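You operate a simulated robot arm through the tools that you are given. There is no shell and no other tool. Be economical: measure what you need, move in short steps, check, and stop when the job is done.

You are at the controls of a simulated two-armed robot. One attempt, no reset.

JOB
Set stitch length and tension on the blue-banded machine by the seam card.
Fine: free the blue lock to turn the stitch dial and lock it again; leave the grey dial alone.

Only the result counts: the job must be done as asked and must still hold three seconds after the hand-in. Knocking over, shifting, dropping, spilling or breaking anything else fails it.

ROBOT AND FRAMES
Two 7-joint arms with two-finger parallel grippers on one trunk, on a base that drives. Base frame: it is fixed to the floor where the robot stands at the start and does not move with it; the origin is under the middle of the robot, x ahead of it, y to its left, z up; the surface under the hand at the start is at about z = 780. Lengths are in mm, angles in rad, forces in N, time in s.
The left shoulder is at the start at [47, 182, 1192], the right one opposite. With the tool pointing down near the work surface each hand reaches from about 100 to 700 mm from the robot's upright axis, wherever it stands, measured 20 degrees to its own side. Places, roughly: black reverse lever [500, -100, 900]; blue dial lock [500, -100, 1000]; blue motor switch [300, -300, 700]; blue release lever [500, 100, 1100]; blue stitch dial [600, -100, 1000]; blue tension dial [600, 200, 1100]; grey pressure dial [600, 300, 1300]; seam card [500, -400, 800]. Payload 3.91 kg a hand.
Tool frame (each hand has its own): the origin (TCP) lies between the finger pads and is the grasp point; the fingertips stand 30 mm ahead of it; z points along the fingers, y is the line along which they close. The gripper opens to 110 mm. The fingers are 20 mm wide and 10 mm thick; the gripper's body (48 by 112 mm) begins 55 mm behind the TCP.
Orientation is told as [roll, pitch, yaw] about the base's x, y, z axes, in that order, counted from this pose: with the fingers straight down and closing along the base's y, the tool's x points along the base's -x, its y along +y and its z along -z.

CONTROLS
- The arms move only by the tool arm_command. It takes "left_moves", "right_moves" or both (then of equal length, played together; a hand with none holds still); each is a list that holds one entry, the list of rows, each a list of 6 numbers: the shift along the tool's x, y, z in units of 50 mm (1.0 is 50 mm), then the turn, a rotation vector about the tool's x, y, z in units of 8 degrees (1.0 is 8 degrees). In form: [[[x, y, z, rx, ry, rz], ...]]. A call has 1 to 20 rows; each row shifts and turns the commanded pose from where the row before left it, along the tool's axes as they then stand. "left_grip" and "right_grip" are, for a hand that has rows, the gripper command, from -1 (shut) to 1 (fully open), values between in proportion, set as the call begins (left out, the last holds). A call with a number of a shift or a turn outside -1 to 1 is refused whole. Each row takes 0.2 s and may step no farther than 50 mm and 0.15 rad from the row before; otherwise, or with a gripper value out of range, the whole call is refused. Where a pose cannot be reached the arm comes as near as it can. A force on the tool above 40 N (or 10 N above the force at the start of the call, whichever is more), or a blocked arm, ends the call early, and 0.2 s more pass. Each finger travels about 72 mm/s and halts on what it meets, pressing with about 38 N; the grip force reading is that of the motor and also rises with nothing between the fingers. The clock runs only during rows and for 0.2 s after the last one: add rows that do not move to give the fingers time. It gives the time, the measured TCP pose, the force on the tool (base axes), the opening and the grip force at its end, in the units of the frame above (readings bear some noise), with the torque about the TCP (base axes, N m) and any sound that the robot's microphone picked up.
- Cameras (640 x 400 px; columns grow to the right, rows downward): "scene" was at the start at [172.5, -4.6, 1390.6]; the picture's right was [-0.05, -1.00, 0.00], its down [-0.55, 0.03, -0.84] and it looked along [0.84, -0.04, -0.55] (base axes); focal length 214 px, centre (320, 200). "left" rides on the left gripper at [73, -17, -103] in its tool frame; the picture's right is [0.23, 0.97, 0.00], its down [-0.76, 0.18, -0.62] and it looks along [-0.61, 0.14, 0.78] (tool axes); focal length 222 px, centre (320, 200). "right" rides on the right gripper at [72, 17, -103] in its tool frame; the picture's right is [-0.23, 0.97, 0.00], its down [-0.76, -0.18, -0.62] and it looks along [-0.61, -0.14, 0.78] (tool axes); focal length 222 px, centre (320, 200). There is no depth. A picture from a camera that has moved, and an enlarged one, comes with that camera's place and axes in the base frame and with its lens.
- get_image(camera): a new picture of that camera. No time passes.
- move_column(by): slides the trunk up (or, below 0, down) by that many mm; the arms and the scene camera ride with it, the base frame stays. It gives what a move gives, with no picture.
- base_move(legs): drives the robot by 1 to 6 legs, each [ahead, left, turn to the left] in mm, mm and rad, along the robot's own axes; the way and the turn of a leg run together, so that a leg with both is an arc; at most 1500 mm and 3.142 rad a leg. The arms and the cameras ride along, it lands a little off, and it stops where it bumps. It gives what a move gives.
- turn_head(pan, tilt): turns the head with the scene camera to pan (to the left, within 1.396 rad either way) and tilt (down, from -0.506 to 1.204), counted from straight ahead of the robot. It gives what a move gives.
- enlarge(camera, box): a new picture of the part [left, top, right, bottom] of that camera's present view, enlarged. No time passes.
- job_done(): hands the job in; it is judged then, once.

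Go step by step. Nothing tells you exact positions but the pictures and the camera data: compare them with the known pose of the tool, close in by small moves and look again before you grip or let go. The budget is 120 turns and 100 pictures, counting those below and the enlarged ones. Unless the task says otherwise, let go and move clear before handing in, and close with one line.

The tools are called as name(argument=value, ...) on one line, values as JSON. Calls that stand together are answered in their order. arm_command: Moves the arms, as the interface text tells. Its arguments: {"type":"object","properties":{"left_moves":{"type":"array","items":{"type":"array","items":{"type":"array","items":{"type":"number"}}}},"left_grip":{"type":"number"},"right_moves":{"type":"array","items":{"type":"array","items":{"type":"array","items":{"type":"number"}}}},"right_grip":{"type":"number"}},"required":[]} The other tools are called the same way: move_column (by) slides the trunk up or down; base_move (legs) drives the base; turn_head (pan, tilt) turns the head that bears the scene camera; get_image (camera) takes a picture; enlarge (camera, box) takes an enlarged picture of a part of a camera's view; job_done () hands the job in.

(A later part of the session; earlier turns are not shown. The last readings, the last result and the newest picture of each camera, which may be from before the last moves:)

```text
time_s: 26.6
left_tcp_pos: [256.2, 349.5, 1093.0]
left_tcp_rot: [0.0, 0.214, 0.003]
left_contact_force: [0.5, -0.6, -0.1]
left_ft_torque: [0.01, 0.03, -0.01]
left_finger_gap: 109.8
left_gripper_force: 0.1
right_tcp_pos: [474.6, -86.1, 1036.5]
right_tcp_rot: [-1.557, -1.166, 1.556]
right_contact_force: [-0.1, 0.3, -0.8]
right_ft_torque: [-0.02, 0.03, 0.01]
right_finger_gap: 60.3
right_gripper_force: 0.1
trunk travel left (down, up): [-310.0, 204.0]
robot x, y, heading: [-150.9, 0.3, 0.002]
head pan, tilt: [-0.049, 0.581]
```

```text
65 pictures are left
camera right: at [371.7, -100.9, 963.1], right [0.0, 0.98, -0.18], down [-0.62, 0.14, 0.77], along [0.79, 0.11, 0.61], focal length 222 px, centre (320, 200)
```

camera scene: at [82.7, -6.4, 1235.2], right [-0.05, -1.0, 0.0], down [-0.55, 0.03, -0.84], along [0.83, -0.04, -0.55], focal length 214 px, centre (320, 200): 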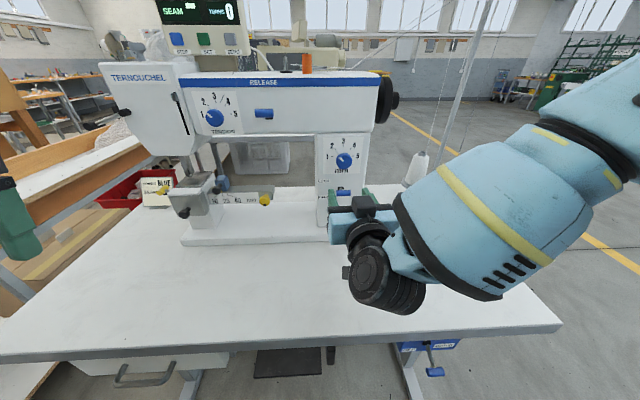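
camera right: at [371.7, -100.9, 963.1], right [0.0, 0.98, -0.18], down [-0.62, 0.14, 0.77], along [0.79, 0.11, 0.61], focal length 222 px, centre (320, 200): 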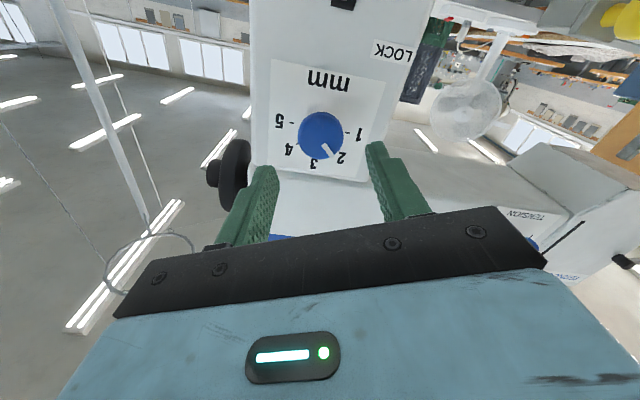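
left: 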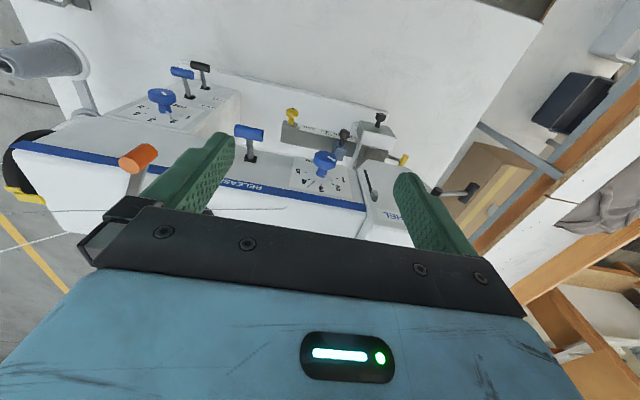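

Good room. I advance around the knob with small alignment corrections.

arm_command(right_moves=[[[0.07, 0.01, 0.33, 0, 0, 0], [0, 0, 0.33, 0, 0, 0], [0, 0, 0.33, 0, 0, 0], [0, 0, 0.28, 0, 0, 0], [0, 0, 0, 0, 0, 0]]])

get_image(camera="right")

enlarge(camera="scene", box=[290, 130, 410, 240])

```text
time_s: 27.8
left_tcp_pos: [256.1, 348.4, 1092.9]
left_tcp_rot: [0.0, 0.214, 0.001]
left_contact_force: [-0.4, -0.2, 0.2]
left_ft_torque: [-0.04, -0.01, 0.02]
left_finger_gap: 110.0
left_gripper_force: 0.0
right_tcp_pos: [538.7, -87.2, 1032.1]
right_tcp_rot: [-1.559, -1.166, 1.559]
right_contact_force: [-0.5, 0.0, -0.4]
right_ft_torque: [-0.01, 0.02, 0.02]
right_finger_gap: 60.4
right_gripper_force: 0.0
trunk travel left (down, up): [-310.0, 204.0]
robot x, y, heading: [-148.7, -0.8, -0.007]
head pan, tilt: [-0.049, 0.581]
```

```text
64 pictures are left
camera right: at [435.6, -101.7, 959.4], right [0.0, 0.98, -0.17], down [-0.62, 0.13, 0.77], along [0.79, 0.11, 0.61], focal length 222 px, centre (320, 200)
```

right: 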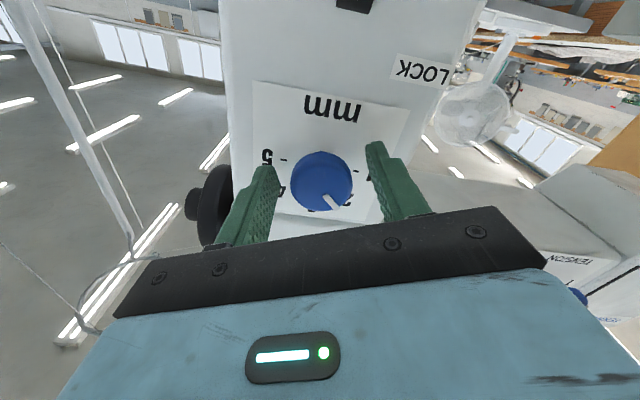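

```text
3.64 times, centred on (350, 185) of scene
camera zoom: at [81.5, -4.7, 1235.5], right [-0.05, -1.0, 0.0], down [-0.55, 0.03, -0.84], along [0.84, -0.04, -0.55], focal length 780 px, centre (211, 254)
```

zoom: 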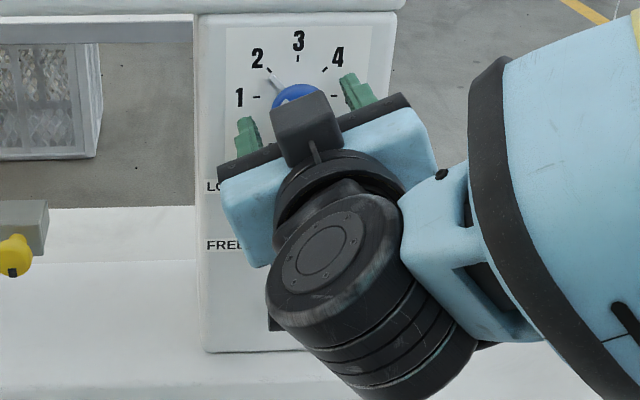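

Well centred. Close on the knob.

arm_command(right_moves=[[[0, 0, 0, 0, 0, 0], [0, 0, 0, 0, 0, 0], [0, 0, 0, 0, 0, 0], [0, 0, 0, 0, 0, 0]]], right_grip=-0.7)

get_image(camera="right")

```text
time_s: 28.8
left_tcp_pos: [257.5, 349.0, 1093.0]
left_tcp_rot: [-0.001, 0.216, 0.001]
left_contact_force: [-0.1, -0.1, -0.5]
left_ft_torque: [0.0, -0.01, -0.02]
left_finger_gap: 110.0
left_gripper_force: 0.0
right_tcp_pos: [539.8, -86.9, 1030.7]
right_tcp_rot: [-1.557, -1.166, 1.558]
right_contact_force: [1.5, 0.9, -0.6]
right_ft_torque: [0.05, -0.05, -0.01]
right_finger_gap: 37.1
right_gripper_force: 44.8
trunk travel left (down, up): [-310.0, 204.0]
robot x, y, heading: [-148.4, 0.5, -0.003]
head pan, tilt: [-0.049, 0.581]
```

```text
62 pictures are left
camera right: at [435.7, -101.6, 959.3], right [0.0, 0.98, -0.17], down [-0.62, 0.13, 0.77], along [0.79, 0.11, 0.61], focal length 222 px, centre (320, 200)
```

right: 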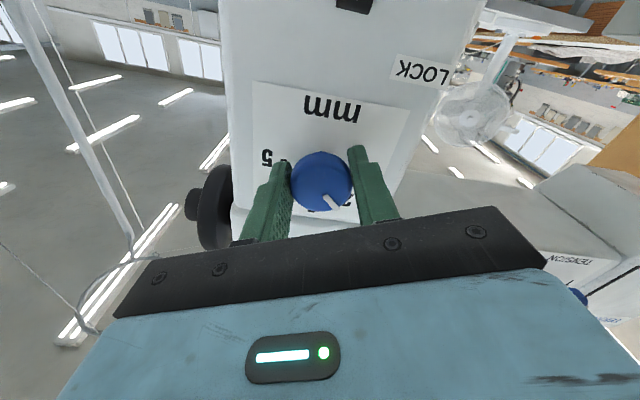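

Firm grip on the 37 mm knob, no side load. Turn clockwise 24° and check.

arm_command(right_moves=[[[0, 0, 0, 0, 0, 1], [0, 0, 0, 0, 0, 1], [0, 0, 0, 0, 0, 1], [0, 0, 0, 0, 0, 0]]])

enlarge(camera="right", box=[220, 60, 440, 230])

enlarge(camera="scene", box=[310, 130, 390, 190])

```text
time_s: 29.8
left_tcp_pos: [256.4, 349.3, 1091.5]
left_tcp_rot: [-0.002, 0.216, 0.003]
left_contact_force: [-0.7, 0.1, 0.0]
left_ft_torque: [-0.01, 0.02, 0.03]
left_finger_gap: 110.0
left_gripper_force: 0.1
right_tcp_pos: [540.4, -85.7, 1032.3]
right_tcp_rot: [1.17, -1.554, -1.165]
right_contact_force: [4.4, 6.1, -2.8]
right_ft_torque: [0.01, -0.73, 0.12]
right_finger_gap: 37.3
right_gripper_force: 44.9
trunk travel left (down, up): [-310.0, 204.0]
robot x, y, heading: [-148.4, -0.8, -0.003]
head pan, tilt: [-0.049, 0.581]
```

```text
2.35 times, centred on (330, 145) of right
camera zoom: at [435.5, -69.5, 960.3], right [0.0, 0.97, 0.24], down [-0.62, -0.19, 0.76], along [0.79, -0.15, 0.6], focal length 523 px, centre (296, 329)
```

zoom: 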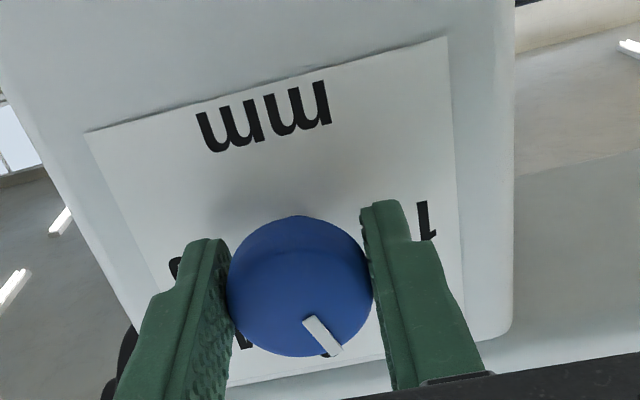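

```text
6.67 times, centred on (350, 160) of scene
camera zoom: at [82.3, -3.7, 1235.3], right [-0.05, -1.0, 0.0], down [-0.55, 0.03, -0.84], along [0.83, -0.04, -0.55], focal length 1430 px, centre (120, 467)
```

zoom: 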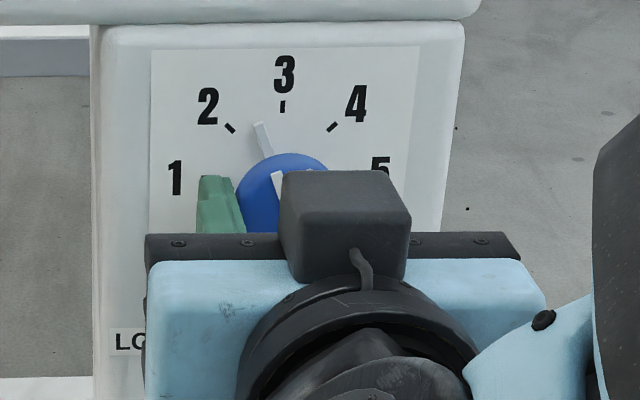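

The dial turns. The pointer stands about 22° short of 3; turn that much more.

arm_command(right_moves=[[[0, 0, 0, 0, 0, 0.9], [0, 0, 0, 0, 0, 0.9], [0, 0, 0, 0, 0, 0.8], [0, 0, 0, 0, 0, 0]]])

enlarge(camera="scene", box=[310, 130, 390, 190])

```text
time_s: 30.8
left_tcp_pos: [255.2, 350.5, 1091.4]
left_tcp_rot: [-0.002, 0.216, 0.001]
left_contact_force: [-0.4, -0.1, 0.6]
left_ft_torque: [0.0, 0.0, 0.03]
left_finger_gap: 109.9
left_gripper_force: 0.1
right_tcp_pos: [538.3, -85.6, 1032.1]
right_tcp_rot: [1.553, -1.194, -1.551]
right_contact_force: [3.8, 12.6, -0.7]
right_ft_torque: [-0.01, 0.23, 0.45]
right_finger_gap: 37.5
right_gripper_force: 45.0
trunk travel left (down, up): [-310.0, 204.0]
robot x, y, heading: [-150.8, 0.6, 0.001]
head pan, tilt: [-0.049, 0.581]
```

```text
6.67 times, centred on (350, 160) of scene
camera zoom: at [82.2, -2.8, 1235.4], right [-0.05, -1.0, 0.0], down [-0.55, 0.03, -0.84], along [0.83, -0.04, -0.55], focal length 1430 px, centre (120, 467)
```

zoom: 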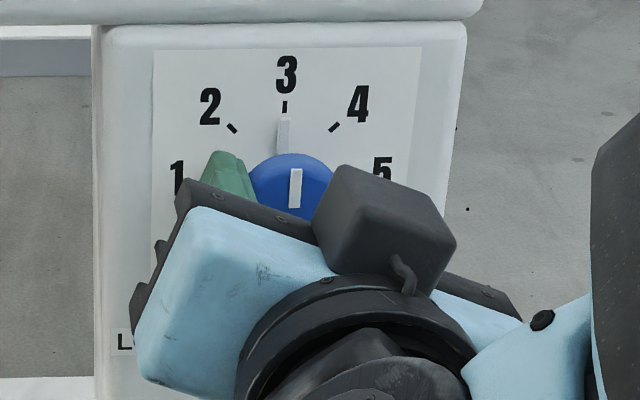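

Pointer is at 3. Release and back straight off.

arm_command(right_moves=[[[0, 0, 0, 0, 0, 0], [0, 0, 0, 0, 0, 0], [0, 0, -0.4, 0, 0, 0], [0, 0, -0.4, 0, 0, 0], [0, 0, -0.6, 0, 0, 0], [0, 0, -0.6, 0, 0, 0]]], right_grip=0.1)

enlarge(camera="scene", box=[310, 130, 390, 190])

get_image(camera="right")

```text
time_s: 32.2
left_tcp_pos: [256.6, 349.0, 1092.1]
left_tcp_rot: [0.0, 0.215, 0.002]
left_contact_force: [-0.4, -0.4, -0.7]
left_ft_torque: [0.02, 0.02, -0.01]
left_finger_gap: 110.0
left_gripper_force: 0.0
right_tcp_pos: [439.0, -88.9, 1032.7]
right_tcp_rot: [1.556, -1.191, -1.556]
right_contact_force: [0.1, -0.1, -0.3]
right_ft_torque: [0.0, -0.02, 0.02]
right_finger_gap: 60.3
right_gripper_force: 0.1
trunk travel left (down, up): [-310.0, 204.0]
robot x, y, heading: [-149.1, -0.4, -0.006]
head pan, tilt: [-0.049, 0.581]
```

```text
6.67 times, centred on (350, 160) of scene
camera zoom: at [81.4, -4.7, 1235.5], right [-0.05, -1.0, 0.0], down [-0.55, 0.03, -0.84], along [0.84, -0.04, -0.55], focal length 1430 px, centre (120, 467)
```

zoom: 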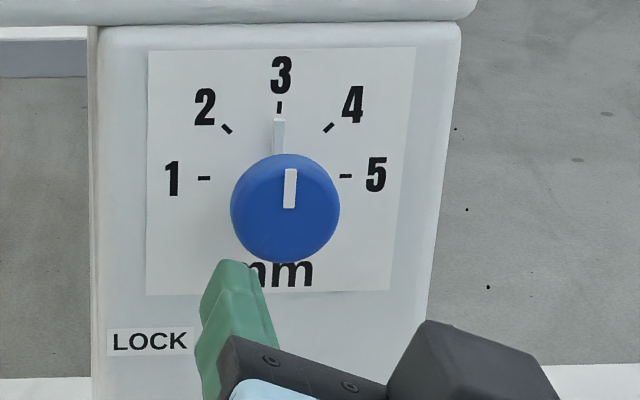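

```text
57 pictures are left
camera right: at [334.5, -47.7, 972.5], right [0.0, 0.82, 0.57], down [-0.62, -0.45, 0.65], along [0.79, -0.35, 0.51], focal length 222 px, centre (320, 200)
```

right: 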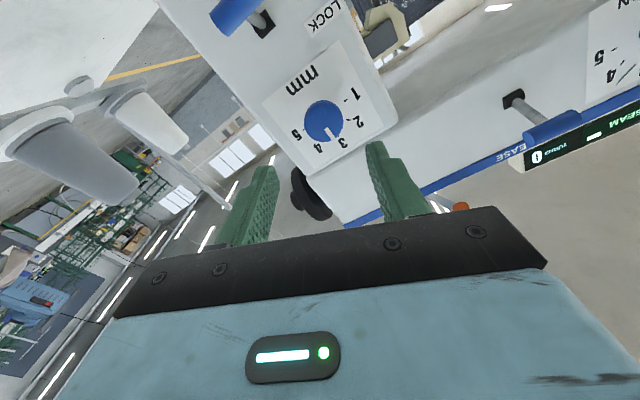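

Stitch pointer reads 3 dead on. Now bring the hand back to the lock bar at FREE height to lift it.

arm_command(right_moves=[[[0, 0, 0, 0, 0, -0.9], [0, 0, 0, 0, 0, -0.9], [0, 0, 0, 0, 0, -0.95], [0, 0, 0, 0, 1, 0], [0.49, 0.07, 0.07, 0, 0, 0], [0.49, 0, 0.07, 0, 0, 0], [0.49, 0, 0.07, 0, 0, 0], [0.49, 0, 0.07, 0, 0, 0], [0, 0, 0, 0, 0, 0]]])

get_image(camera="right")

enlarge(camera="scene", box=[290, 130, 410, 240])

```text
time_s: 34.2
left_tcp_pos: [255.7, 348.3, 1093.3]
left_tcp_rot: [0.0, 0.214, 0.003]
left_contact_force: [0.9, 0.2, 0.8]
left_ft_torque: [-0.01, 0.03, -0.04]
left_finger_gap: 110.0
left_gripper_force: 0.1
right_tcp_pos: [439.0, -85.8, 933.0]
right_tcp_rot: [-0.04, -1.425, 0.044]
right_contact_force: [0.2, -0.2, -0.5]
right_ft_torque: [-0.01, -0.03, -0.02]
right_finger_gap: 60.7
right_gripper_force: 0.2
trunk travel left (down, up): [-310.0, 204.0]
robot x, y, heading: [-149.4, -1.4, -0.004]
head pan, tilt: [-0.049, 0.581]
```

```text
56 pictures are left
camera right: at [326.2, -70.2, 876.2], right [0.03, 0.98, 0.22], down [-0.51, -0.17, 0.84], along [0.86, -0.14, 0.49], focal length 222 px, centre (320, 200)
```

right: 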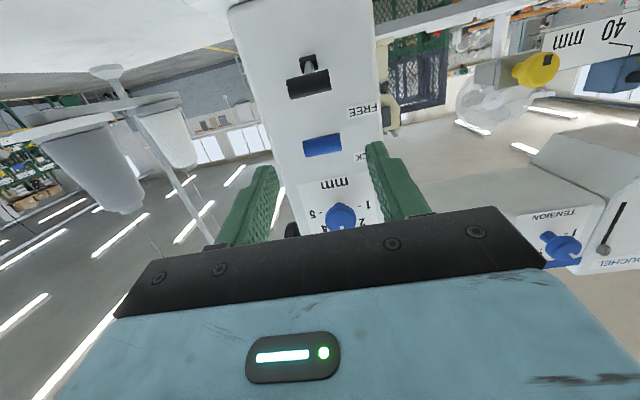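

```text
3.64 times, centred on (350, 185) of scene
camera zoom: at [81.5, -4.9, 1235.5], right [-0.05, -1.0, 0.0], down [-0.55, 0.03, -0.84], along [0.84, -0.04, -0.55], focal length 780 px, centre (211, 254)
```

zoom: 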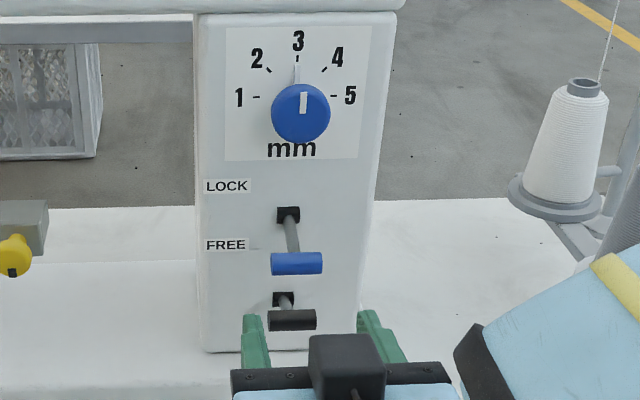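

Bar at (527,-87,934), black bar well below at 882. Advance straight and close.

arm_command(right_moves=[[[-0.059, 0, 0.4, 0, 0, 0], [-0.059, 0, 0.4, 0, 0, 0], [-0.059, 0, 0.4, 0, 0, 0], [-0.059, 0, 0.42, 0, 0, 0], [0, 0, 0, 0, 0, 0]]])

arm_command(right_moves=[[[0, 0, 0, 0, 0, 0], [0, 0, 0, 0, 0, 0], [0, 0, 0, 0, 0, 0], [0, 0, 0, 0, 0, 0]]], right_grip=-0.7)

get_image(camera="right")

```text
time_s: 35.4
left_tcp_pos: [255.8, 348.0, 1092.0]
left_tcp_rot: [-0.001, 0.215, 0.002]
left_contact_force: [0.4, -0.3, 0.6]
left_ft_torque: [0.01, -0.04, -0.02]
left_finger_gap: 110.0
left_gripper_force: 0.1
right_tcp_pos: [521.4, -84.4, 933.1]
right_tcp_rot: [-0.043, -1.426, 0.043]
right_contact_force: [-0.6, -0.2, -0.6]
right_ft_torque: [-0.02, -0.01, 0.01]
right_finger_gap: 60.3
right_gripper_force: 0.0
trunk travel left (down, up): [-310.0, 204.0]
robot x, y, heading: [-148.8, 1.1, -0.002]
head pan, tilt: [-0.049, 0.581]
```

```text
time_s: 36.4
left_tcp_pos: [256.1, 348.3, 1092.7]
left_tcp_rot: [0.0, 0.215, 0.002]
left_contact_force: [-0.6, -0.5, -0.5]
left_ft_torque: [0.0, -0.03, 0.0]
left_finger_gap: 110.1
left_gripper_force: 0.0
right_tcp_pos: [521.1, -85.1, 932.6]
right_tcp_rot: [-0.038, -1.426, 0.038]
right_contact_force: [2.2, -7.8, 0.2]
right_ft_torque: [-0.2, 0.02, -0.25]
right_finger_gap: 49.3
right_gripper_force: 45.2
trunk travel left (down, up): [-310.0, 204.0]
robot x, y, heading: [-151.4, 1.7, 0.002]
head pan, tilt: [-0.049, 0.581]
```

```text
54 pictures are left
camera right: at [408.5, -70.5, 875.7], right [0.03, 0.98, 0.22], down [-0.51, -0.17, 0.84], along [0.86, -0.14, 0.49], focal length 222 px, centre (320, 200)
```

right: 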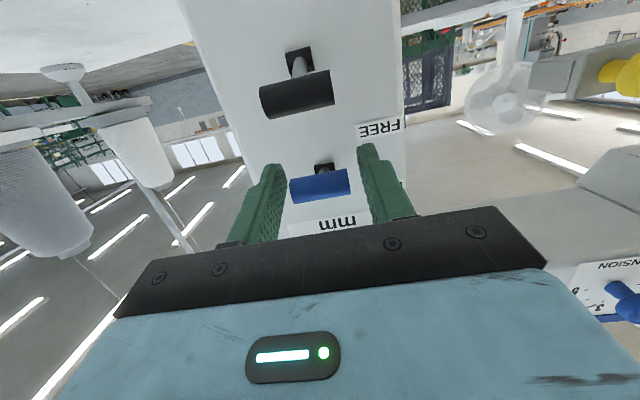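

Gripped. Lift the lever back up to LOCK.

arm_command(right_moves=[[[-0.17, 0, -0.03, 0, 0, 0], [-0.17, 0, -0.03, 0, 0, 0], [-0.17, 0, -0.02, 0, 0, 0], [-0.15, 0, -0.01, 0, 0, 0], [0, 0, 0, 0, 0, 0]]])

get_image(camera="right")

enlarge(camera="scene", box=[290, 130, 410, 240])

```text
time_s: 37.6
left_tcp_pos: [257.6, 346.9, 1092.6]
left_tcp_rot: [0.001, 0.214, 0.002]
left_contact_force: [-0.2, 0.0, 1.0]
left_ft_torque: [0.03, 0.0, -0.03]
left_finger_gap: 109.9
left_gripper_force: 0.0
right_tcp_pos: [521.0, -85.4, 962.5]
right_tcp_rot: [-0.041, -1.417, 0.039]
right_contact_force: [-7.7, -9.5, -22.1]
right_ft_torque: [-0.11, 1.23, -0.04]
right_finger_gap: 49.3
right_gripper_force: 45.2
trunk travel left (down, up): [-310.0, 204.0]
robot x, y, heading: [-149.1, -1.9, 0.004]
head pan, tilt: [-0.049, 0.581]
```

```text
53 pictures are left
camera right: at [408.2, -70.5, 907.0], right [0.04, 0.98, 0.22], down [-0.5, -0.17, 0.85], along [0.87, -0.14, 0.48], focal length 222 px, centre (320, 200)
```

right: 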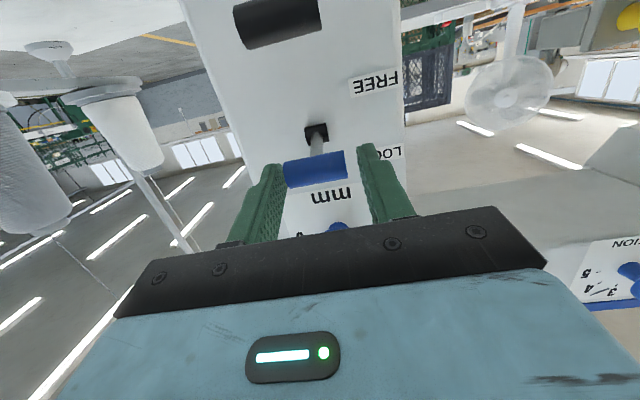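

```text
3.64 times, centred on (350, 185) of scene
camera zoom: at [82.6, -6.0, 1235.2], right [-0.05, -1.0, 0.0], down [-0.55, 0.03, -0.84], along [0.83, -0.04, -0.55], focal length 780 px, centre (211, 254)
```

zoom: 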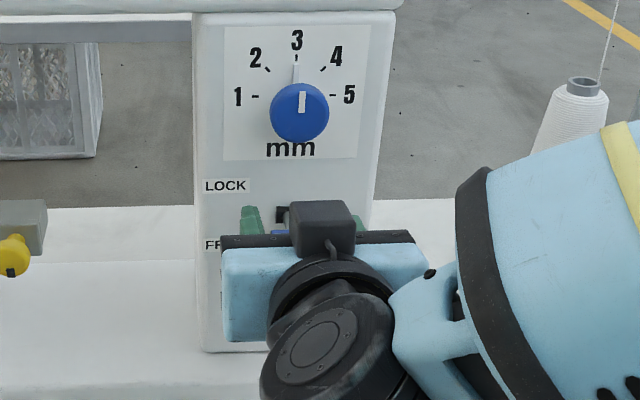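

Resistance of 22 N, but the bar seems a few mm below its former place. Lift a little more.

arm_command(right_moves=[[[-0.12, 0, 0, 0, 0, 0], [-0.12, 0, 0, 0, 0, 0], [0, 0, 0, 0, 0, 0]]])

get_image(camera="right")

```text
time_s: 38.4
left_tcp_pos: [255.6, 347.5, 1092.6]
left_tcp_rot: [-0.001, 0.214, 0.002]
left_contact_force: [-0.5, -0.3, -0.9]
left_ft_torque: [0.02, 0.01, -0.02]
left_finger_gap: 110.1
left_gripper_force: 0.1
right_tcp_pos: [523.0, -84.2, 980.0]
right_tcp_rot: [-0.039, -1.428, 0.044]
right_contact_force: [0.2, 0.3, 0.2]
right_ft_torque: [0.02, 0.02, 0.02]
right_finger_gap: 16.5
right_gripper_force: 0.1
trunk travel left (down, up): [-310.0, 204.0]
robot x, y, heading: [-151.0, 1.0, 0.002]
head pan, tilt: [-0.049, 0.581]
```

```text
51 pictures are left
camera right: at [409.9, -68.5, 922.9], right [0.03, 0.98, 0.22], down [-0.51, -0.17, 0.84], along [0.86, -0.14, 0.49], focal length 222 px, centre (320, 200)
```

right: 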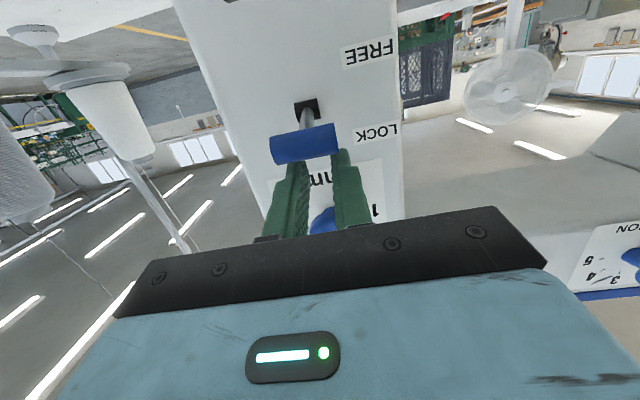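

Fingers slid off over the bar. I back off and inspect the lever from the scene camera.

arm_command(right_moves=[[[-0.08, 0, -0.4, 0, 0, 0], [-0.08, 0, -0.5, 0, 0, 0], [0, -0.5, -0.5, 0, 0, 0], [0, -0.9, 0, 0, 0, 0], [0, -0.9, 0, 0, 0, 0]]], right_grip=-1)

enlarge(camera="scene", box=[290, 130, 410, 240])

get_image(camera="scene")

```text
time_s: 39.6
left_tcp_pos: [256.1, 346.5, 1092.0]
left_tcp_rot: [0.002, 0.215, 0.002]
left_contact_force: [-1.5, -0.5, -0.1]
left_ft_torque: [0.05, -0.03, -0.02]
left_finger_gap: 109.8
left_gripper_force: 0.0
right_tcp_pos: [453.3, -183.2, 1013.5]
right_tcp_rot: [-0.029, -1.412, 0.021]
right_contact_force: [-0.7, -0.4, 0.6]
right_ft_torque: [-0.03, 0.0, 0.03]
right_finger_gap: 0.2
right_gripper_force: 37.8
right hand out of reach, approached as far as the arm can: row 5
trunk travel left (down, up): [-310.0, 204.0]
robot x, y, heading: [-149.4, -3.0, 0.001]
head pan, tilt: [-0.049, 0.581]
```

```text
3.64 times, centred on (350, 185) of scene
camera zoom: at [81.6, -6.7, 1235.4], right [-0.05, -1.0, 0.0], down [-0.55, 0.03, -0.84], along [0.84, -0.04, -0.55], focal length 780 px, centre (211, 254)
```

zoom: 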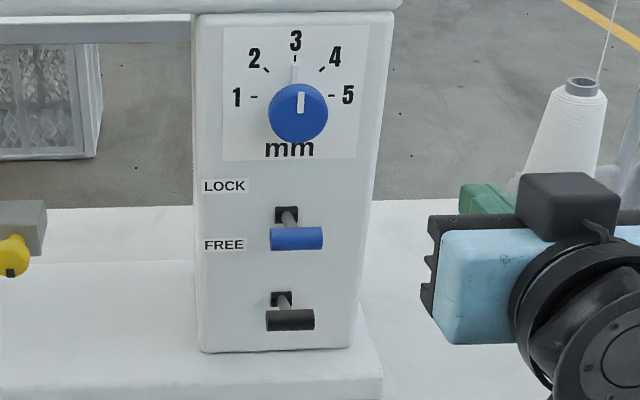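

```text
49 pictures are left
camera scene: at [81.6, -6.7, 1235.4], right [-0.05, -1.0, 0.0], down [-0.55, 0.03, -0.84], along [0.84, -0.04, -0.55], focal length 214 px, centre (320, 200)
```

scene: 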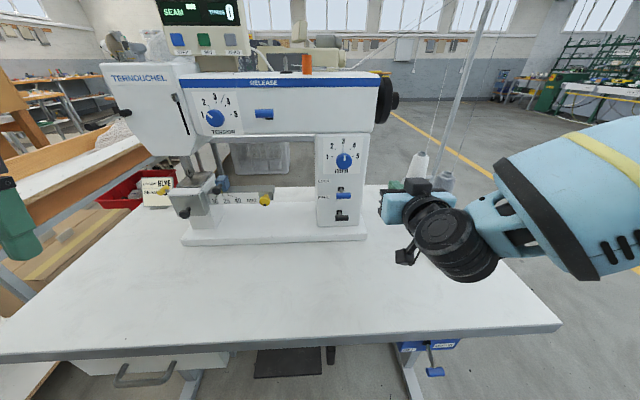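

The lever is only ~75% up. I'll push it fully up from beneath with shut fingers: first go to below it.

arm_command(right_moves=[[[0.445, 0.485, 0, 0, 0, 0], [0.445, 0.485, 0, 0, 0, 0], [0.445, 0.485, 0, 0, 0, 0], [0.445, 0.485, 0, 0, 0, 0], [0, 0, 0, 0, 0, 0]]])

get_image(camera="right")

```text
time_s: 40.8
left_tcp_pos: [256.4, 347.2, 1092.7]
left_tcp_rot: [-0.001, 0.212, 0.001]
left_contact_force: [-0.2, 0.5, -0.3]
left_ft_torque: [0.0, 0.0, -0.02]
left_finger_gap: 110.1
left_gripper_force: 0.1
right_tcp_pos: [439.2, -83.8, 925.0]
right_tcp_rot: [-0.041, -1.428, 0.042]
right_contact_force: [-0.8, 0.8, 0.2]
right_ft_torque: [-0.02, 0.02, -0.01]
right_finger_gap: 0.1
right_gripper_force: 37.6
trunk travel left (down, up): [-310.0, 204.0]
robot x, y, heading: [-149.6, 3.8, -0.001]
head pan, tilt: [-0.049, 0.581]
```

```text
48 pictures are left
camera right: at [327.0, -69.5, 868.1], right [0.03, 0.98, 0.22], down [-0.51, -0.17, 0.84], along [0.86, -0.14, 0.49], focal length 222 px, centre (320, 200)
```

right: 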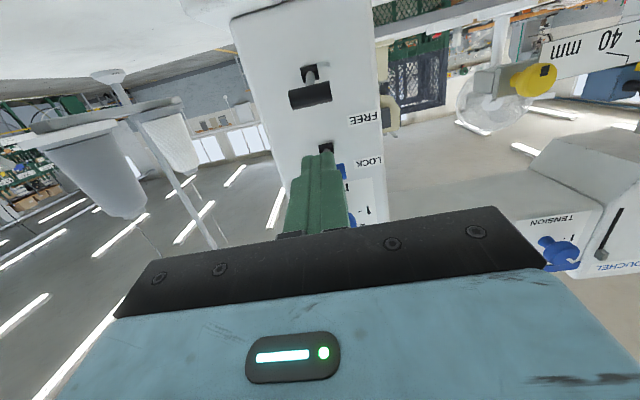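

arm_command(right_moves=[[[-0.037, -0.04, 0.355, 0, 0, 0], [-0.037, 0, 0.355, 0, 0, 0], [-0.037, 0, 0.355, 0, 0, 0], [-0.037, 0, 0.38, 0, 0, 0], [0, 0, 0, 0, 0, 0]]])

arm_command(right_moves=[[[-0.12, 0, 0, 0, 0, 0], [-0.12, 0, 0, 0, 0, 0], [-0.1, 0, 0, 0, 0, 0], [-0.1, 0, 0, 0, 0, 0], [0, 0, 0, 0, 0, 0]]])

enlarge(camera="scene", box=[290, 130, 410, 240])

```text
time_s: 42.0
left_tcp_pos: [257.6, 348.4, 1092.6]
left_tcp_rot: [0.0, 0.214, 0.002]
left_contact_force: [0.0, 0.2, 0.0]
left_ft_torque: [0.02, 0.01, 0.0]
left_finger_gap: 109.8
left_gripper_force: 0.1
right_tcp_pos: [512.5, -86.2, 921.2]
right_tcp_rot: [-0.04, -1.425, 0.041]
right_contact_force: [-0.8, -0.6, -0.5]
right_ft_torque: [0.0, 0.01, -0.01]
right_finger_gap: 0.3
right_gripper_force: 37.0
trunk travel left (down, up): [-310.0, 204.0]
robot x, y, heading: [-151.3, 0.8, -0.001]
head pan, tilt: [-0.049, 0.581]
```

```text
time_s: 43.2
left_tcp_pos: [255.3, 348.8, 1092.2]
left_tcp_rot: [-0.001, 0.215, 0.003]
left_contact_force: [0.7, 0.1, 0.2]
left_ft_torque: [0.01, 0.01, 0.02]
left_finger_gap: 110.2
left_gripper_force: 0.0
right_tcp_pos: [514.6, -85.8, 944.0]
right_tcp_rot: [-0.042, -1.425, 0.044]
right_contact_force: [-1.2, -0.8, -0.9]
right_ft_torque: [0.02, 0.02, -0.02]
right_finger_gap: 0.0
right_gripper_force: 37.6
trunk travel left (down, up): [-310.0, 204.0]
robot x, y, heading: [-148.1, 1.8, -0.002]
head pan, tilt: [-0.049, 0.581]
```

```text
3.64 times, centred on (350, 185) of scene
camera zoom: at [81.6, -4.6, 1235.4], right [-0.05, -1.0, 0.0], down [-0.55, 0.03, -0.84], along [0.84, -0.04, -0.55], focal length 780 px, centre (211, 254)
```

zoom: 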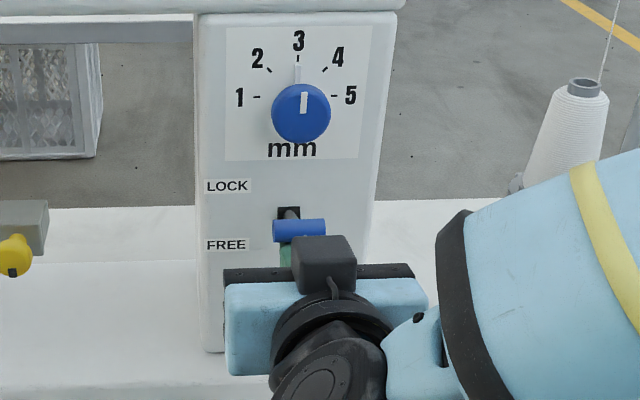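

The bar is back at its original LOCK place. A further small push confirms it reaches the stop.

arm_command(right_moves=[[[-0.06, 0, 0, 0, 0, 0], [-0.06, 0, 0, 0, 0, 0], [0, 0, 0, 0, 0, 0]]])

enlarge(camera="scene", box=[290, 130, 410, 240])

```text
time_s: 44.0
left_tcp_pos: [257.3, 348.9, 1092.1]
left_tcp_rot: [-0.001, 0.215, 0.001]
left_contact_force: [0.1, -0.3, 0.1]
left_ft_torque: [-0.01, -0.02, -0.01]
left_finger_gap: 110.0
left_gripper_force: 0.1
right_tcp_pos: [514.8, -85.7, 944.8]
right_tcp_rot: [-0.049, -1.413, 0.053]
right_contact_force: [-13.6, 1.1, -27.1]
right_ft_torque: [-0.04, 0.46, -0.15]
right_finger_gap: 0.0
right_gripper_force: 38.0
trunk travel left (down, up): [-310.0, 204.0]
robot x, y, heading: [-151.7, -1.2, -0.004]
head pan, tilt: [-0.049, 0.581]
```

```text
3.64 times, centred on (350, 185) of scene
camera zoom: at [82.3, -4.8, 1235.1], right [-0.05, -1.0, 0.0], down [-0.55, 0.03, -0.84], along [0.83, -0.04, -0.55], focal length 780 px, centre (211, 254)
```

zoom: 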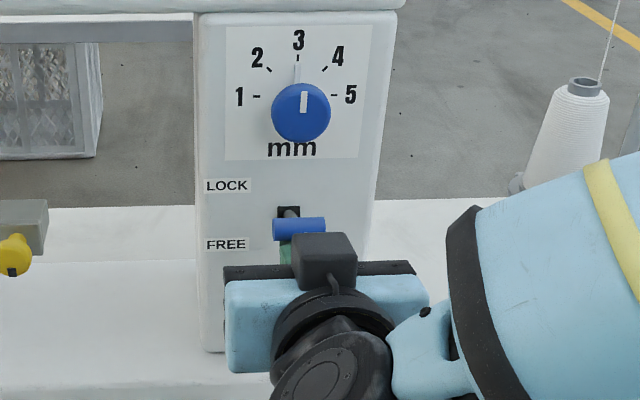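

Locked against the hard stop, dial still at 3. I withdraw the right hand and bring the left hand before the tension dial, pitching it forward.

arm_command(right_moves=[[[0.15, 0, -0.1, 0, 0, 0], [0.15, 0, -0.5, 0, 0, 0], [0, 0, -0.9, 0, 0, 0], [0, -0.6, -0.5, 0, 0, 0], [0, -0.8, 0, 0, 0, 0]]], left_moves=[[[-0.63, -0.65, -0.3, 0, 0, 0], [-0.63, -0.65, -0.3, 0, 0, 0], [-0.63, -0.65, -0.3, 0, 0, 0], [-0.63, -0.65, -0.3, 0, 0, 0], [-0.63, -0.65, -0.3, 0, 0, 0]]])

arm_command(left_moves=[[[0, 0, 0, 0, -1, 0], [0, 0, 0, 0, -1, 0], [0, 0, 0, 0, -1, 0], [0, 0, 0, 0, -1, 0], [0, 0, 0, 0, -1, 0], [0, 0, 0, 0, -1, 0], [0, 0, 0, 0, -1, 0], [0, 0, 0, 0, -1, 0], [0, 0, 0, 0, -1, 0], [0, 0, 0, 0, -1, 0], [0, 0, 0, 0, 0, 0]]], left_grip=0.1)

get_image(camera="scene")

```text
time_s: 45.2
left_tcp_pos: [427.1, 184.6, 1132.2]
left_tcp_rot: [0.002, 0.216, 0.003]
left_contact_force: [1.1, -0.7, 0.1]
left_ft_torque: [0.02, -0.01, -0.02]
left_finger_gap: 110.0
left_gripper_force: 0.1
right_tcp_pos: [414.6, -144.1, 959.9]
right_tcp_rot: [-0.032, -1.422, 0.025]
right_contact_force: [0.1, -0.2, -0.1]
right_ft_torque: [-0.01, -0.02, 0.03]
right_finger_gap: 0.1
right_gripper_force: 38.1
right hand out of reach, approached as far as the arm can: row 5
trunk travel left (down, up): [-310.0, 204.0]
robot x, y, heading: [-150.0, -1.1, 0.001]
head pan, tilt: [-0.049, 0.581]
```

```text
time_s: 47.6
left_tcp_pos: [426.2, 186.2, 1133.2]
left_tcp_rot: [-0.003, -1.185, 0.005]
left_contact_force: [-1.0, -0.1, -0.2]
left_ft_torque: [0.01, 0.0, 0.0]
left_finger_gap: 60.2
left_gripper_force: 0.0
right_tcp_pos: [413.4, -142.0, 959.6]
right_tcp_rot: [-0.045, -1.422, 0.041]
right_contact_force: [-0.5, -0.3, -0.3]
right_ft_torque: [0.01, -0.01, 0.01]
right_finger_gap: 0.0
right_gripper_force: 37.8
trunk travel left (down, up): [-310.0, 204.0]
robot x, y, heading: [-151.6, 2.0, -0.001]
head pan, tilt: [-0.049, 0.581]
```

```text
45 pictures are left
camera scene: at [81.5, -4.7, 1235.5], right [-0.05, -1.0, 0.0], down [-0.55, 0.03, -0.84], along [0.84, -0.04, -0.55], focal length 214 px, centre (320, 200)
```

scene: 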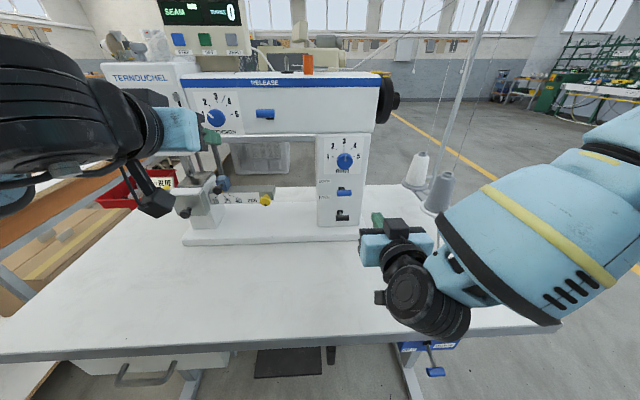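

Left hand is in position. Level it and look through its camera.

arm_command(left_moves=[[[0, 0, 0, 0, -0.92, 0], [0, 0, 0, 0, -0.92, 0], [0, 0, 0, 0, -0.92, 0], [0, 0, 0, 0, 0, -1], [0, 0, 0, 0, 0, -1], [0, 0, 0, 0, 0, -1], [0, 0, 0, 0, 0, 0]]])

get_image(camera="left")

enlarge(camera="scene", box=[180, 60, 300, 150])

```text
time_s: 49.2
left_tcp_pos: [426.8, 185.9, 1132.2]
left_tcp_rot: [-1.562, -1.15, 1.564]
left_contact_force: [-0.4, 0.0, 0.4]
left_ft_torque: [0.01, 0.0, 0.02]
left_finger_gap: 60.6
left_gripper_force: 0.0
right_tcp_pos: [412.5, -142.2, 959.5]
right_tcp_rot: [-0.045, -1.423, 0.041]
right_contact_force: [0.1, -0.2, 0.7]
right_ft_torque: [0.0, 0.01, 0.0]
right_finger_gap: 0.2
right_gripper_force: 37.4
trunk travel left (down, up): [-310.0, 204.0]
robot x, y, heading: [-148.6, 0.2, -0.003]
head pan, tilt: [-0.049, 0.581]
```

```text
44 pictures are left
camera left: at [321.7, 141.9, 1074.4], right [0.0, 0.8, -0.61], down [-0.62, 0.47, 0.62], along [0.78, 0.38, 0.49], focal length 222 px, centre (320, 200)
```

left: 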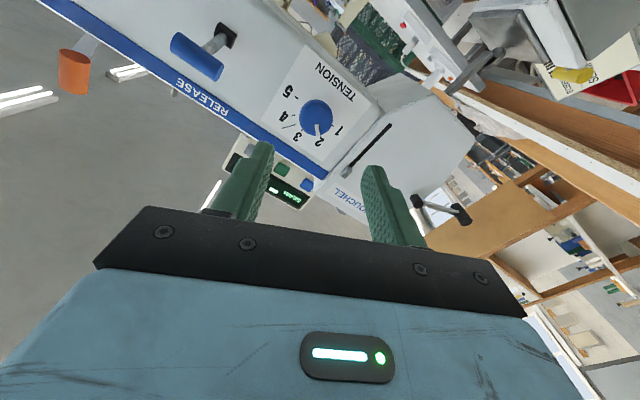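

```text
4.44 times, centred on (240, 105) of scene
camera zoom: at [81.6, -4.6, 1235.5], right [-0.05, -1.0, 0.0], down [-0.55, 0.03, -0.84], along [0.84, -0.04, -0.55], focal length 953 px, centre (676, 622)
```

zoom: 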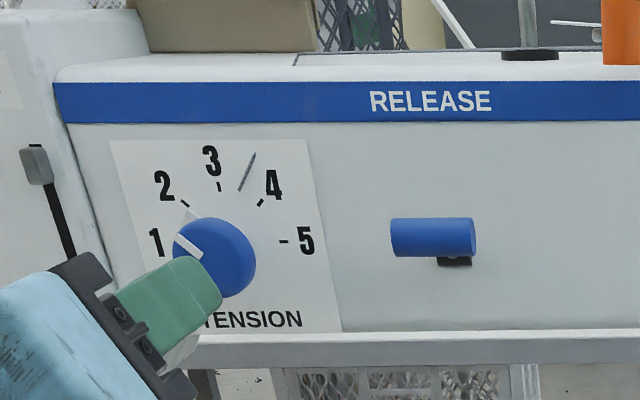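

Knob confirmed at about (553,184.5,1133). Advance straight over it.

arm_command(left_moves=[[[0, -0.03, 0.47, 0, 0, 0], [0, 0, 0.47, 0, 0, 0], [0, 0, 0.47, 0, 0, 0], [0, 0, 0.47, 0, 0, 0], [0, 0, 0.45, 0, 0, 0], [0, 0, 0, 0, 0, 0]]])

get_image(camera="left")

enlarge(camera="scene", box=[180, 60, 300, 150])

```text
time_s: 50.6
left_tcp_pos: [543.5, 185.1, 1132.6]
left_tcp_rot: [-1.562, -1.152, 1.566]
left_contact_force: [-0.4, 0.3, -0.8]
left_ft_torque: [-0.01, 0.01, -0.02]
left_finger_gap: 60.6
left_gripper_force: 0.1
right_tcp_pos: [413.0, -141.8, 960.3]
right_tcp_rot: [-0.048, -1.423, 0.041]
right_contact_force: [-1.0, 0.2, -0.7]
right_ft_torque: [-0.04, 0.01, -0.02]
right_finger_gap: 0.0
right_gripper_force: 37.5
trunk travel left (down, up): [-310.0, 204.0]
robot x, y, heading: [-148.1, 0.3, -0.0]
head pan, tilt: [-0.049, 0.581]
```

```text
42 pictures are left
camera left: at [438.3, 140.6, 1074.5], right [0.0, 0.8, -0.6], down [-0.62, 0.47, 0.63], along [0.78, 0.38, 0.49], focal length 222 px, centre (320, 200)
```

left: 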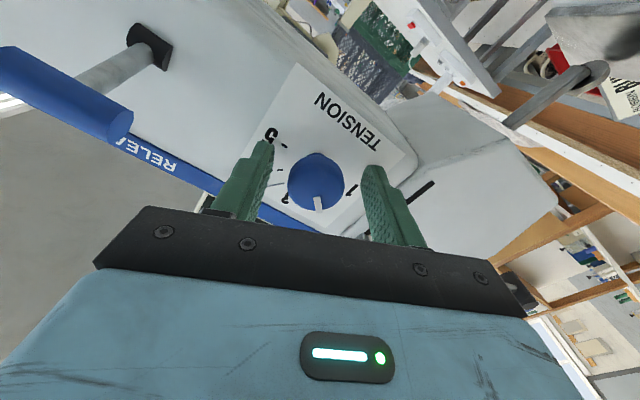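

```text
4.44 times, centred on (240, 105) of scene
camera zoom: at [81.4, -4.5, 1235.5], right [-0.05, -1.0, 0.0], down [-0.55, 0.03, -0.84], along [0.84, -0.04, -0.55], focal length 953 px, centre (676, 622)
```

zoom: 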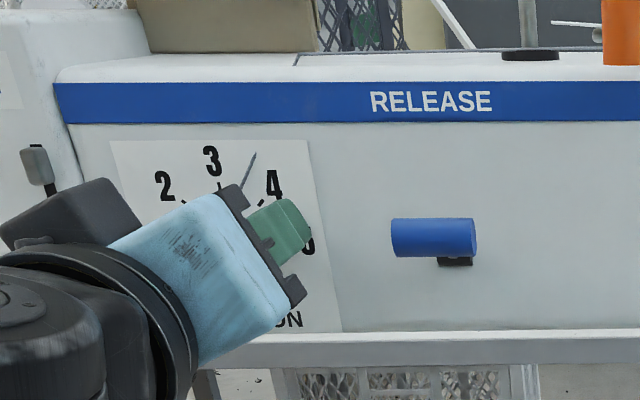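

Centred. Close on the knob and turn clockwise 24°, watching the pointer and the grey needle.

arm_command(left_moves=[[[0, 0, 0, 0, 0, 0], [0, 0, 0, 0, 0, 0], [0, 0, 0, 0, 0, 0]]], left_grip=-0.7)

arm_command(left_moves=[[[0, 0, 0, 0, 0, 1], [0, 0, 0, 0, 0, 1], [0, 0, 0, 0, 0, 1], [0, 0, 0, 0, 0, 0]]])

enlarge(camera="left", box=[200, 60, 440, 230])

enlarge(camera="scene", box=[180, 60, 300, 150])

```text
time_s: 51.4
left_tcp_pos: [543.5, 182.9, 1132.8]
left_tcp_rot: [-1.568, -1.152, 1.565]
left_contact_force: [4.1, -5.8, 5.5]
left_ft_torque: [0.06, 0.11, -0.34]
left_finger_gap: 33.4
left_gripper_force: 45.0
right_tcp_pos: [413.2, -143.0, 959.7]
right_tcp_rot: [-0.041, -1.422, 0.036]
right_contact_force: [0.0, -0.3, 0.1]
right_ft_torque: [-0.02, 0.02, 0.01]
right_finger_gap: 0.1
right_gripper_force: 38.1
trunk travel left (down, up): [-310.0, 204.0]
robot x, y, heading: [-149.9, 0.4, 0.0]
head pan, tilt: [-0.049, 0.581]
```

```text
time_s: 52.4
left_tcp_pos: [541.3, 183.2, 1132.7]
left_tcp_rot: [0.443, -1.567, -0.442]
left_contact_force: [1.3, -5.8, 4.7]
left_ft_torque: [0.01, -0.71, -0.04]
left_finger_gap: 33.3
left_gripper_force: 45.1
right_tcp_pos: [413.0, -142.6, 960.0]
right_tcp_rot: [-0.04, -1.422, 0.037]
right_contact_force: [-0.2, -0.4, -0.4]
right_ft_torque: [0.0, 0.0, -0.06]
right_finger_gap: 0.1
right_gripper_force: 37.8
trunk travel left (down, up): [-310.0, 204.0]
robot x, y, heading: [-150.3, -2.7, -0.001]
head pan, tilt: [-0.049, 0.581]
```

```text
2.35 times, centred on (320, 145) of left
camera zoom: at [438.2, 167.7, 1061.7], right [0.0, 0.97, -0.23], down [-0.62, 0.18, 0.76], along [0.78, 0.14, 0.6], focal length 523 px, centre (320, 329)
```

zoom: 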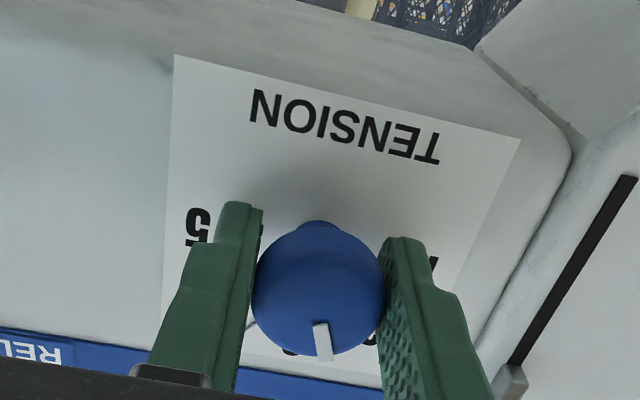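

```text
4.44 times, centred on (240, 105) of scene
camera zoom: at [81.5, -5.6, 1235.5], right [-0.05, -1.0, 0.0], down [-0.55, 0.03, -0.84], along [0.84, -0.04, -0.55], focal length 953 px, centre (676, 622)
```

zoom: 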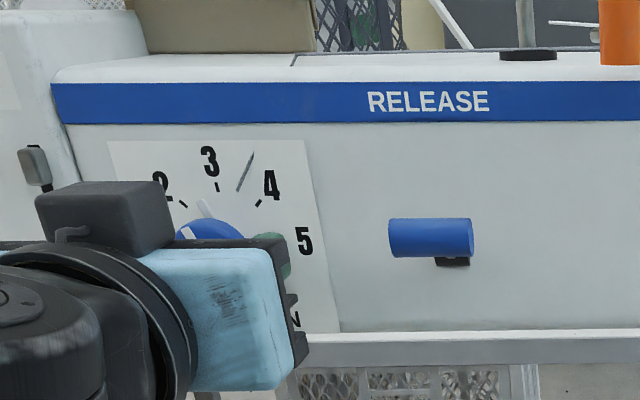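

The dial turns freely without the release; the grey needle does not follow. Turn about 24° more.

arm_command(left_moves=[[[0, 0, 0, 0, 0, 1], [0, 0, 0, 0, 0, 1], [0, 0, 0, 0, 0, 1], [0, 0, 0, 0, 0, 0]]])

enlarge(camera="scene", box=[190, 75, 270, 135])

enlarge(camera="left", box=[200, 60, 440, 230])

```text
time_s: 53.4
left_tcp_pos: [542.4, 184.7, 1132.4]
left_tcp_rot: [1.564, -1.15, -1.562]
left_contact_force: [5.1, -3.4, 7.9]
left_ft_torque: [0.01, 0.11, 0.06]
left_finger_gap: 33.4
left_gripper_force: 44.5
right_tcp_pos: [412.9, -142.0, 959.5]
right_tcp_rot: [-0.041, -1.422, 0.038]
right_contact_force: [0.6, -0.7, -0.4]
right_ft_torque: [0.0, -0.04, 0.02]
right_finger_gap: 0.1
right_gripper_force: 37.6
trunk travel left (down, up): [-310.0, 204.0]
robot x, y, heading: [-149.6, 1.7, -0.0]
head pan, tilt: [-0.049, 0.581]
```

```text
6.67 times, centred on (230, 105) of scene
camera zoom: at [81.6, -5.2, 1235.5], right [-0.05, -1.0, 0.0], down [-0.55, 0.03, -0.84], along [0.84, -0.04, -0.55], focal length 1430 px, centre (920, 833)
```

zoom: 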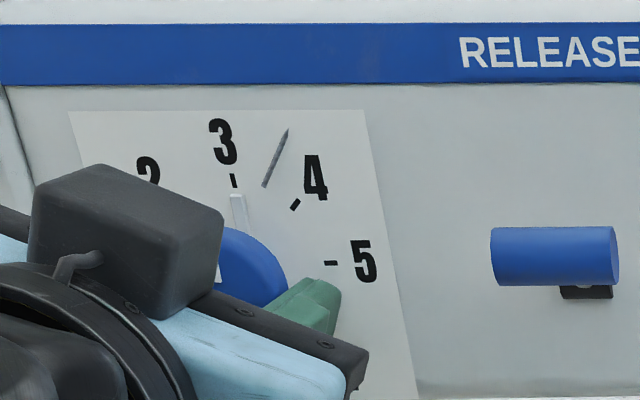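

```text
2.35 times, centred on (320, 145) of left
camera zoom: at [438.1, 199.4, 1061.2], right [0.0, 0.98, 0.19], down [-0.62, -0.15, 0.77], along [0.78, -0.12, 0.61], focal length 523 px, centre (320, 329)
```

zoom: 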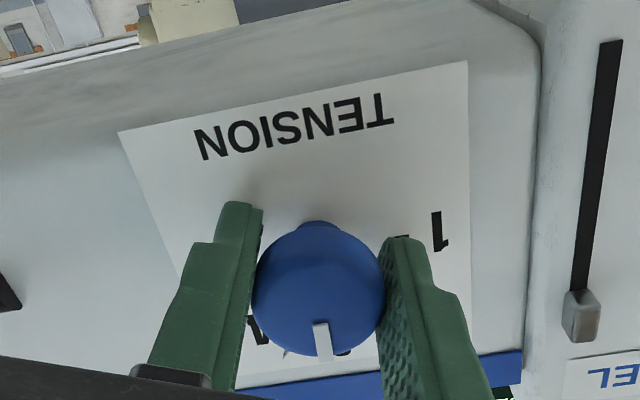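

Pointer aligns with the 3 tick. Release and back off, then verify.

arm_command(left_moves=[[[0, 0, 0, 0, 0, 0], [0, 0, 0, 0, 0, 0], [0, 0, -0.4, 0, 0, 0], [0, 0, -0.5, 0, 0, 0], [0, 0, -0.8, 0, 0, 0], [0, 0, -0.8, 0, 0, 0], [0, 0, -0.4, 0, 0, 0]]], left_grip=0.1)

arm_command(left_moves=[[[0.8, 0, 0, 0, 0, 0], [0.8, 0, 0, 0, 0, 0], [0.8, 0, 0, 0, 0, 0]]])

enlarge(camera="scene", box=[190, 75, 290, 135])

get_image(camera="scene")

```text
time_s: 55.0
left_tcp_pos: [396.8, 185.5, 1133.4]
left_tcp_rot: [1.562, -1.149, -1.559]
left_contact_force: [-0.5, -0.1, -0.6]
left_ft_torque: [0.03, 0.01, -0.01]
left_finger_gap: 60.5
left_gripper_force: 0.1
right_tcp_pos: [415.2, -141.5, 960.0]
right_tcp_rot: [-0.046, -1.423, 0.042]
right_contact_force: [-0.1, -0.5, 0.1]
right_ft_torque: [0.0, 0.02, 0.01]
right_finger_gap: 0.1
right_gripper_force: 37.8
trunk travel left (down, up): [-310.0, 204.0]
robot x, y, heading: [-144.9, 1.6, 0.001]
head pan, tilt: [-0.049, 0.581]
```

```text
time_s: 55.8
left_tcp_pos: [396.1, 196.4, 1106.4]
left_tcp_rot: [1.562, -1.153, -1.559]
left_contact_force: [-0.4, 0.1, 0.3]
left_ft_torque: [-0.01, 0.03, 0.03]
left_finger_gap: 60.3
left_gripper_force: 0.1
left hand out of reach, approached as far as the arm can: row 1, 2, 3
right_tcp_pos: [412.6, -142.2, 959.0]
right_tcp_rot: [-0.043, -1.422, 0.039]
right_contact_force: [0.3, -1.3, -0.3]
right_ft_torque: [0.01, 0.03, 0.03]
right_finger_gap: 0.0
right_gripper_force: 37.8
trunk travel left (down, up): [-310.0, 204.0]
robot x, y, heading: [-149.2, 0.0, 0.001]
head pan, tilt: [-0.049, 0.581]
```

```text
6.40 times, centred on (240, 105) of scene
camera zoom: at [81.5, -5.5, 1235.5], right [-0.05, -1.0, 0.0], down [-0.55, 0.03, -0.84], along [0.84, -0.04, -0.55], focal length 1373 px, centre (832, 808)
```

zoom: 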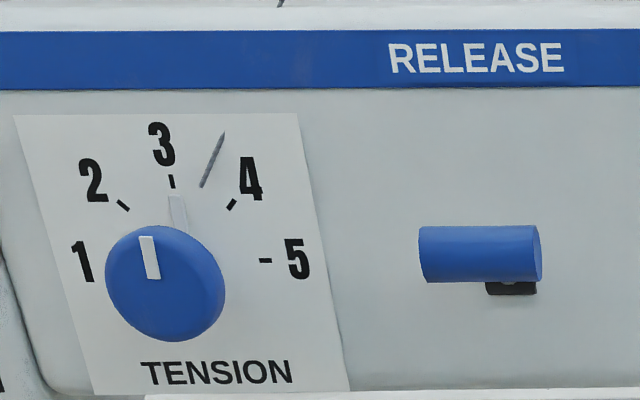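

```text
35 pictures are left
camera scene: at [81.5, -5.5, 1235.5], right [-0.05, -1.0, 0.0], down [-0.55, 0.03, -0.84], along [0.84, -0.04, -0.55], focal length 214 px, centre (320, 200)
```

scene: 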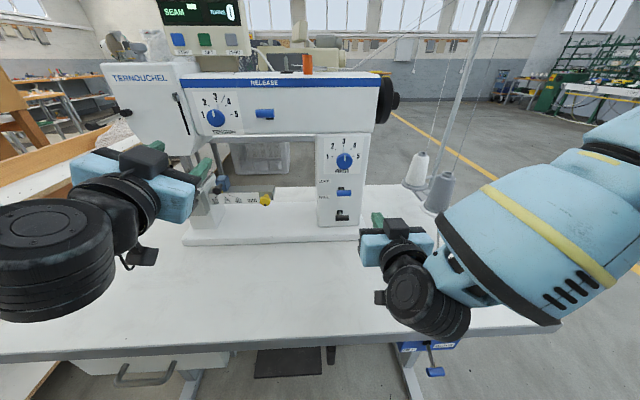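

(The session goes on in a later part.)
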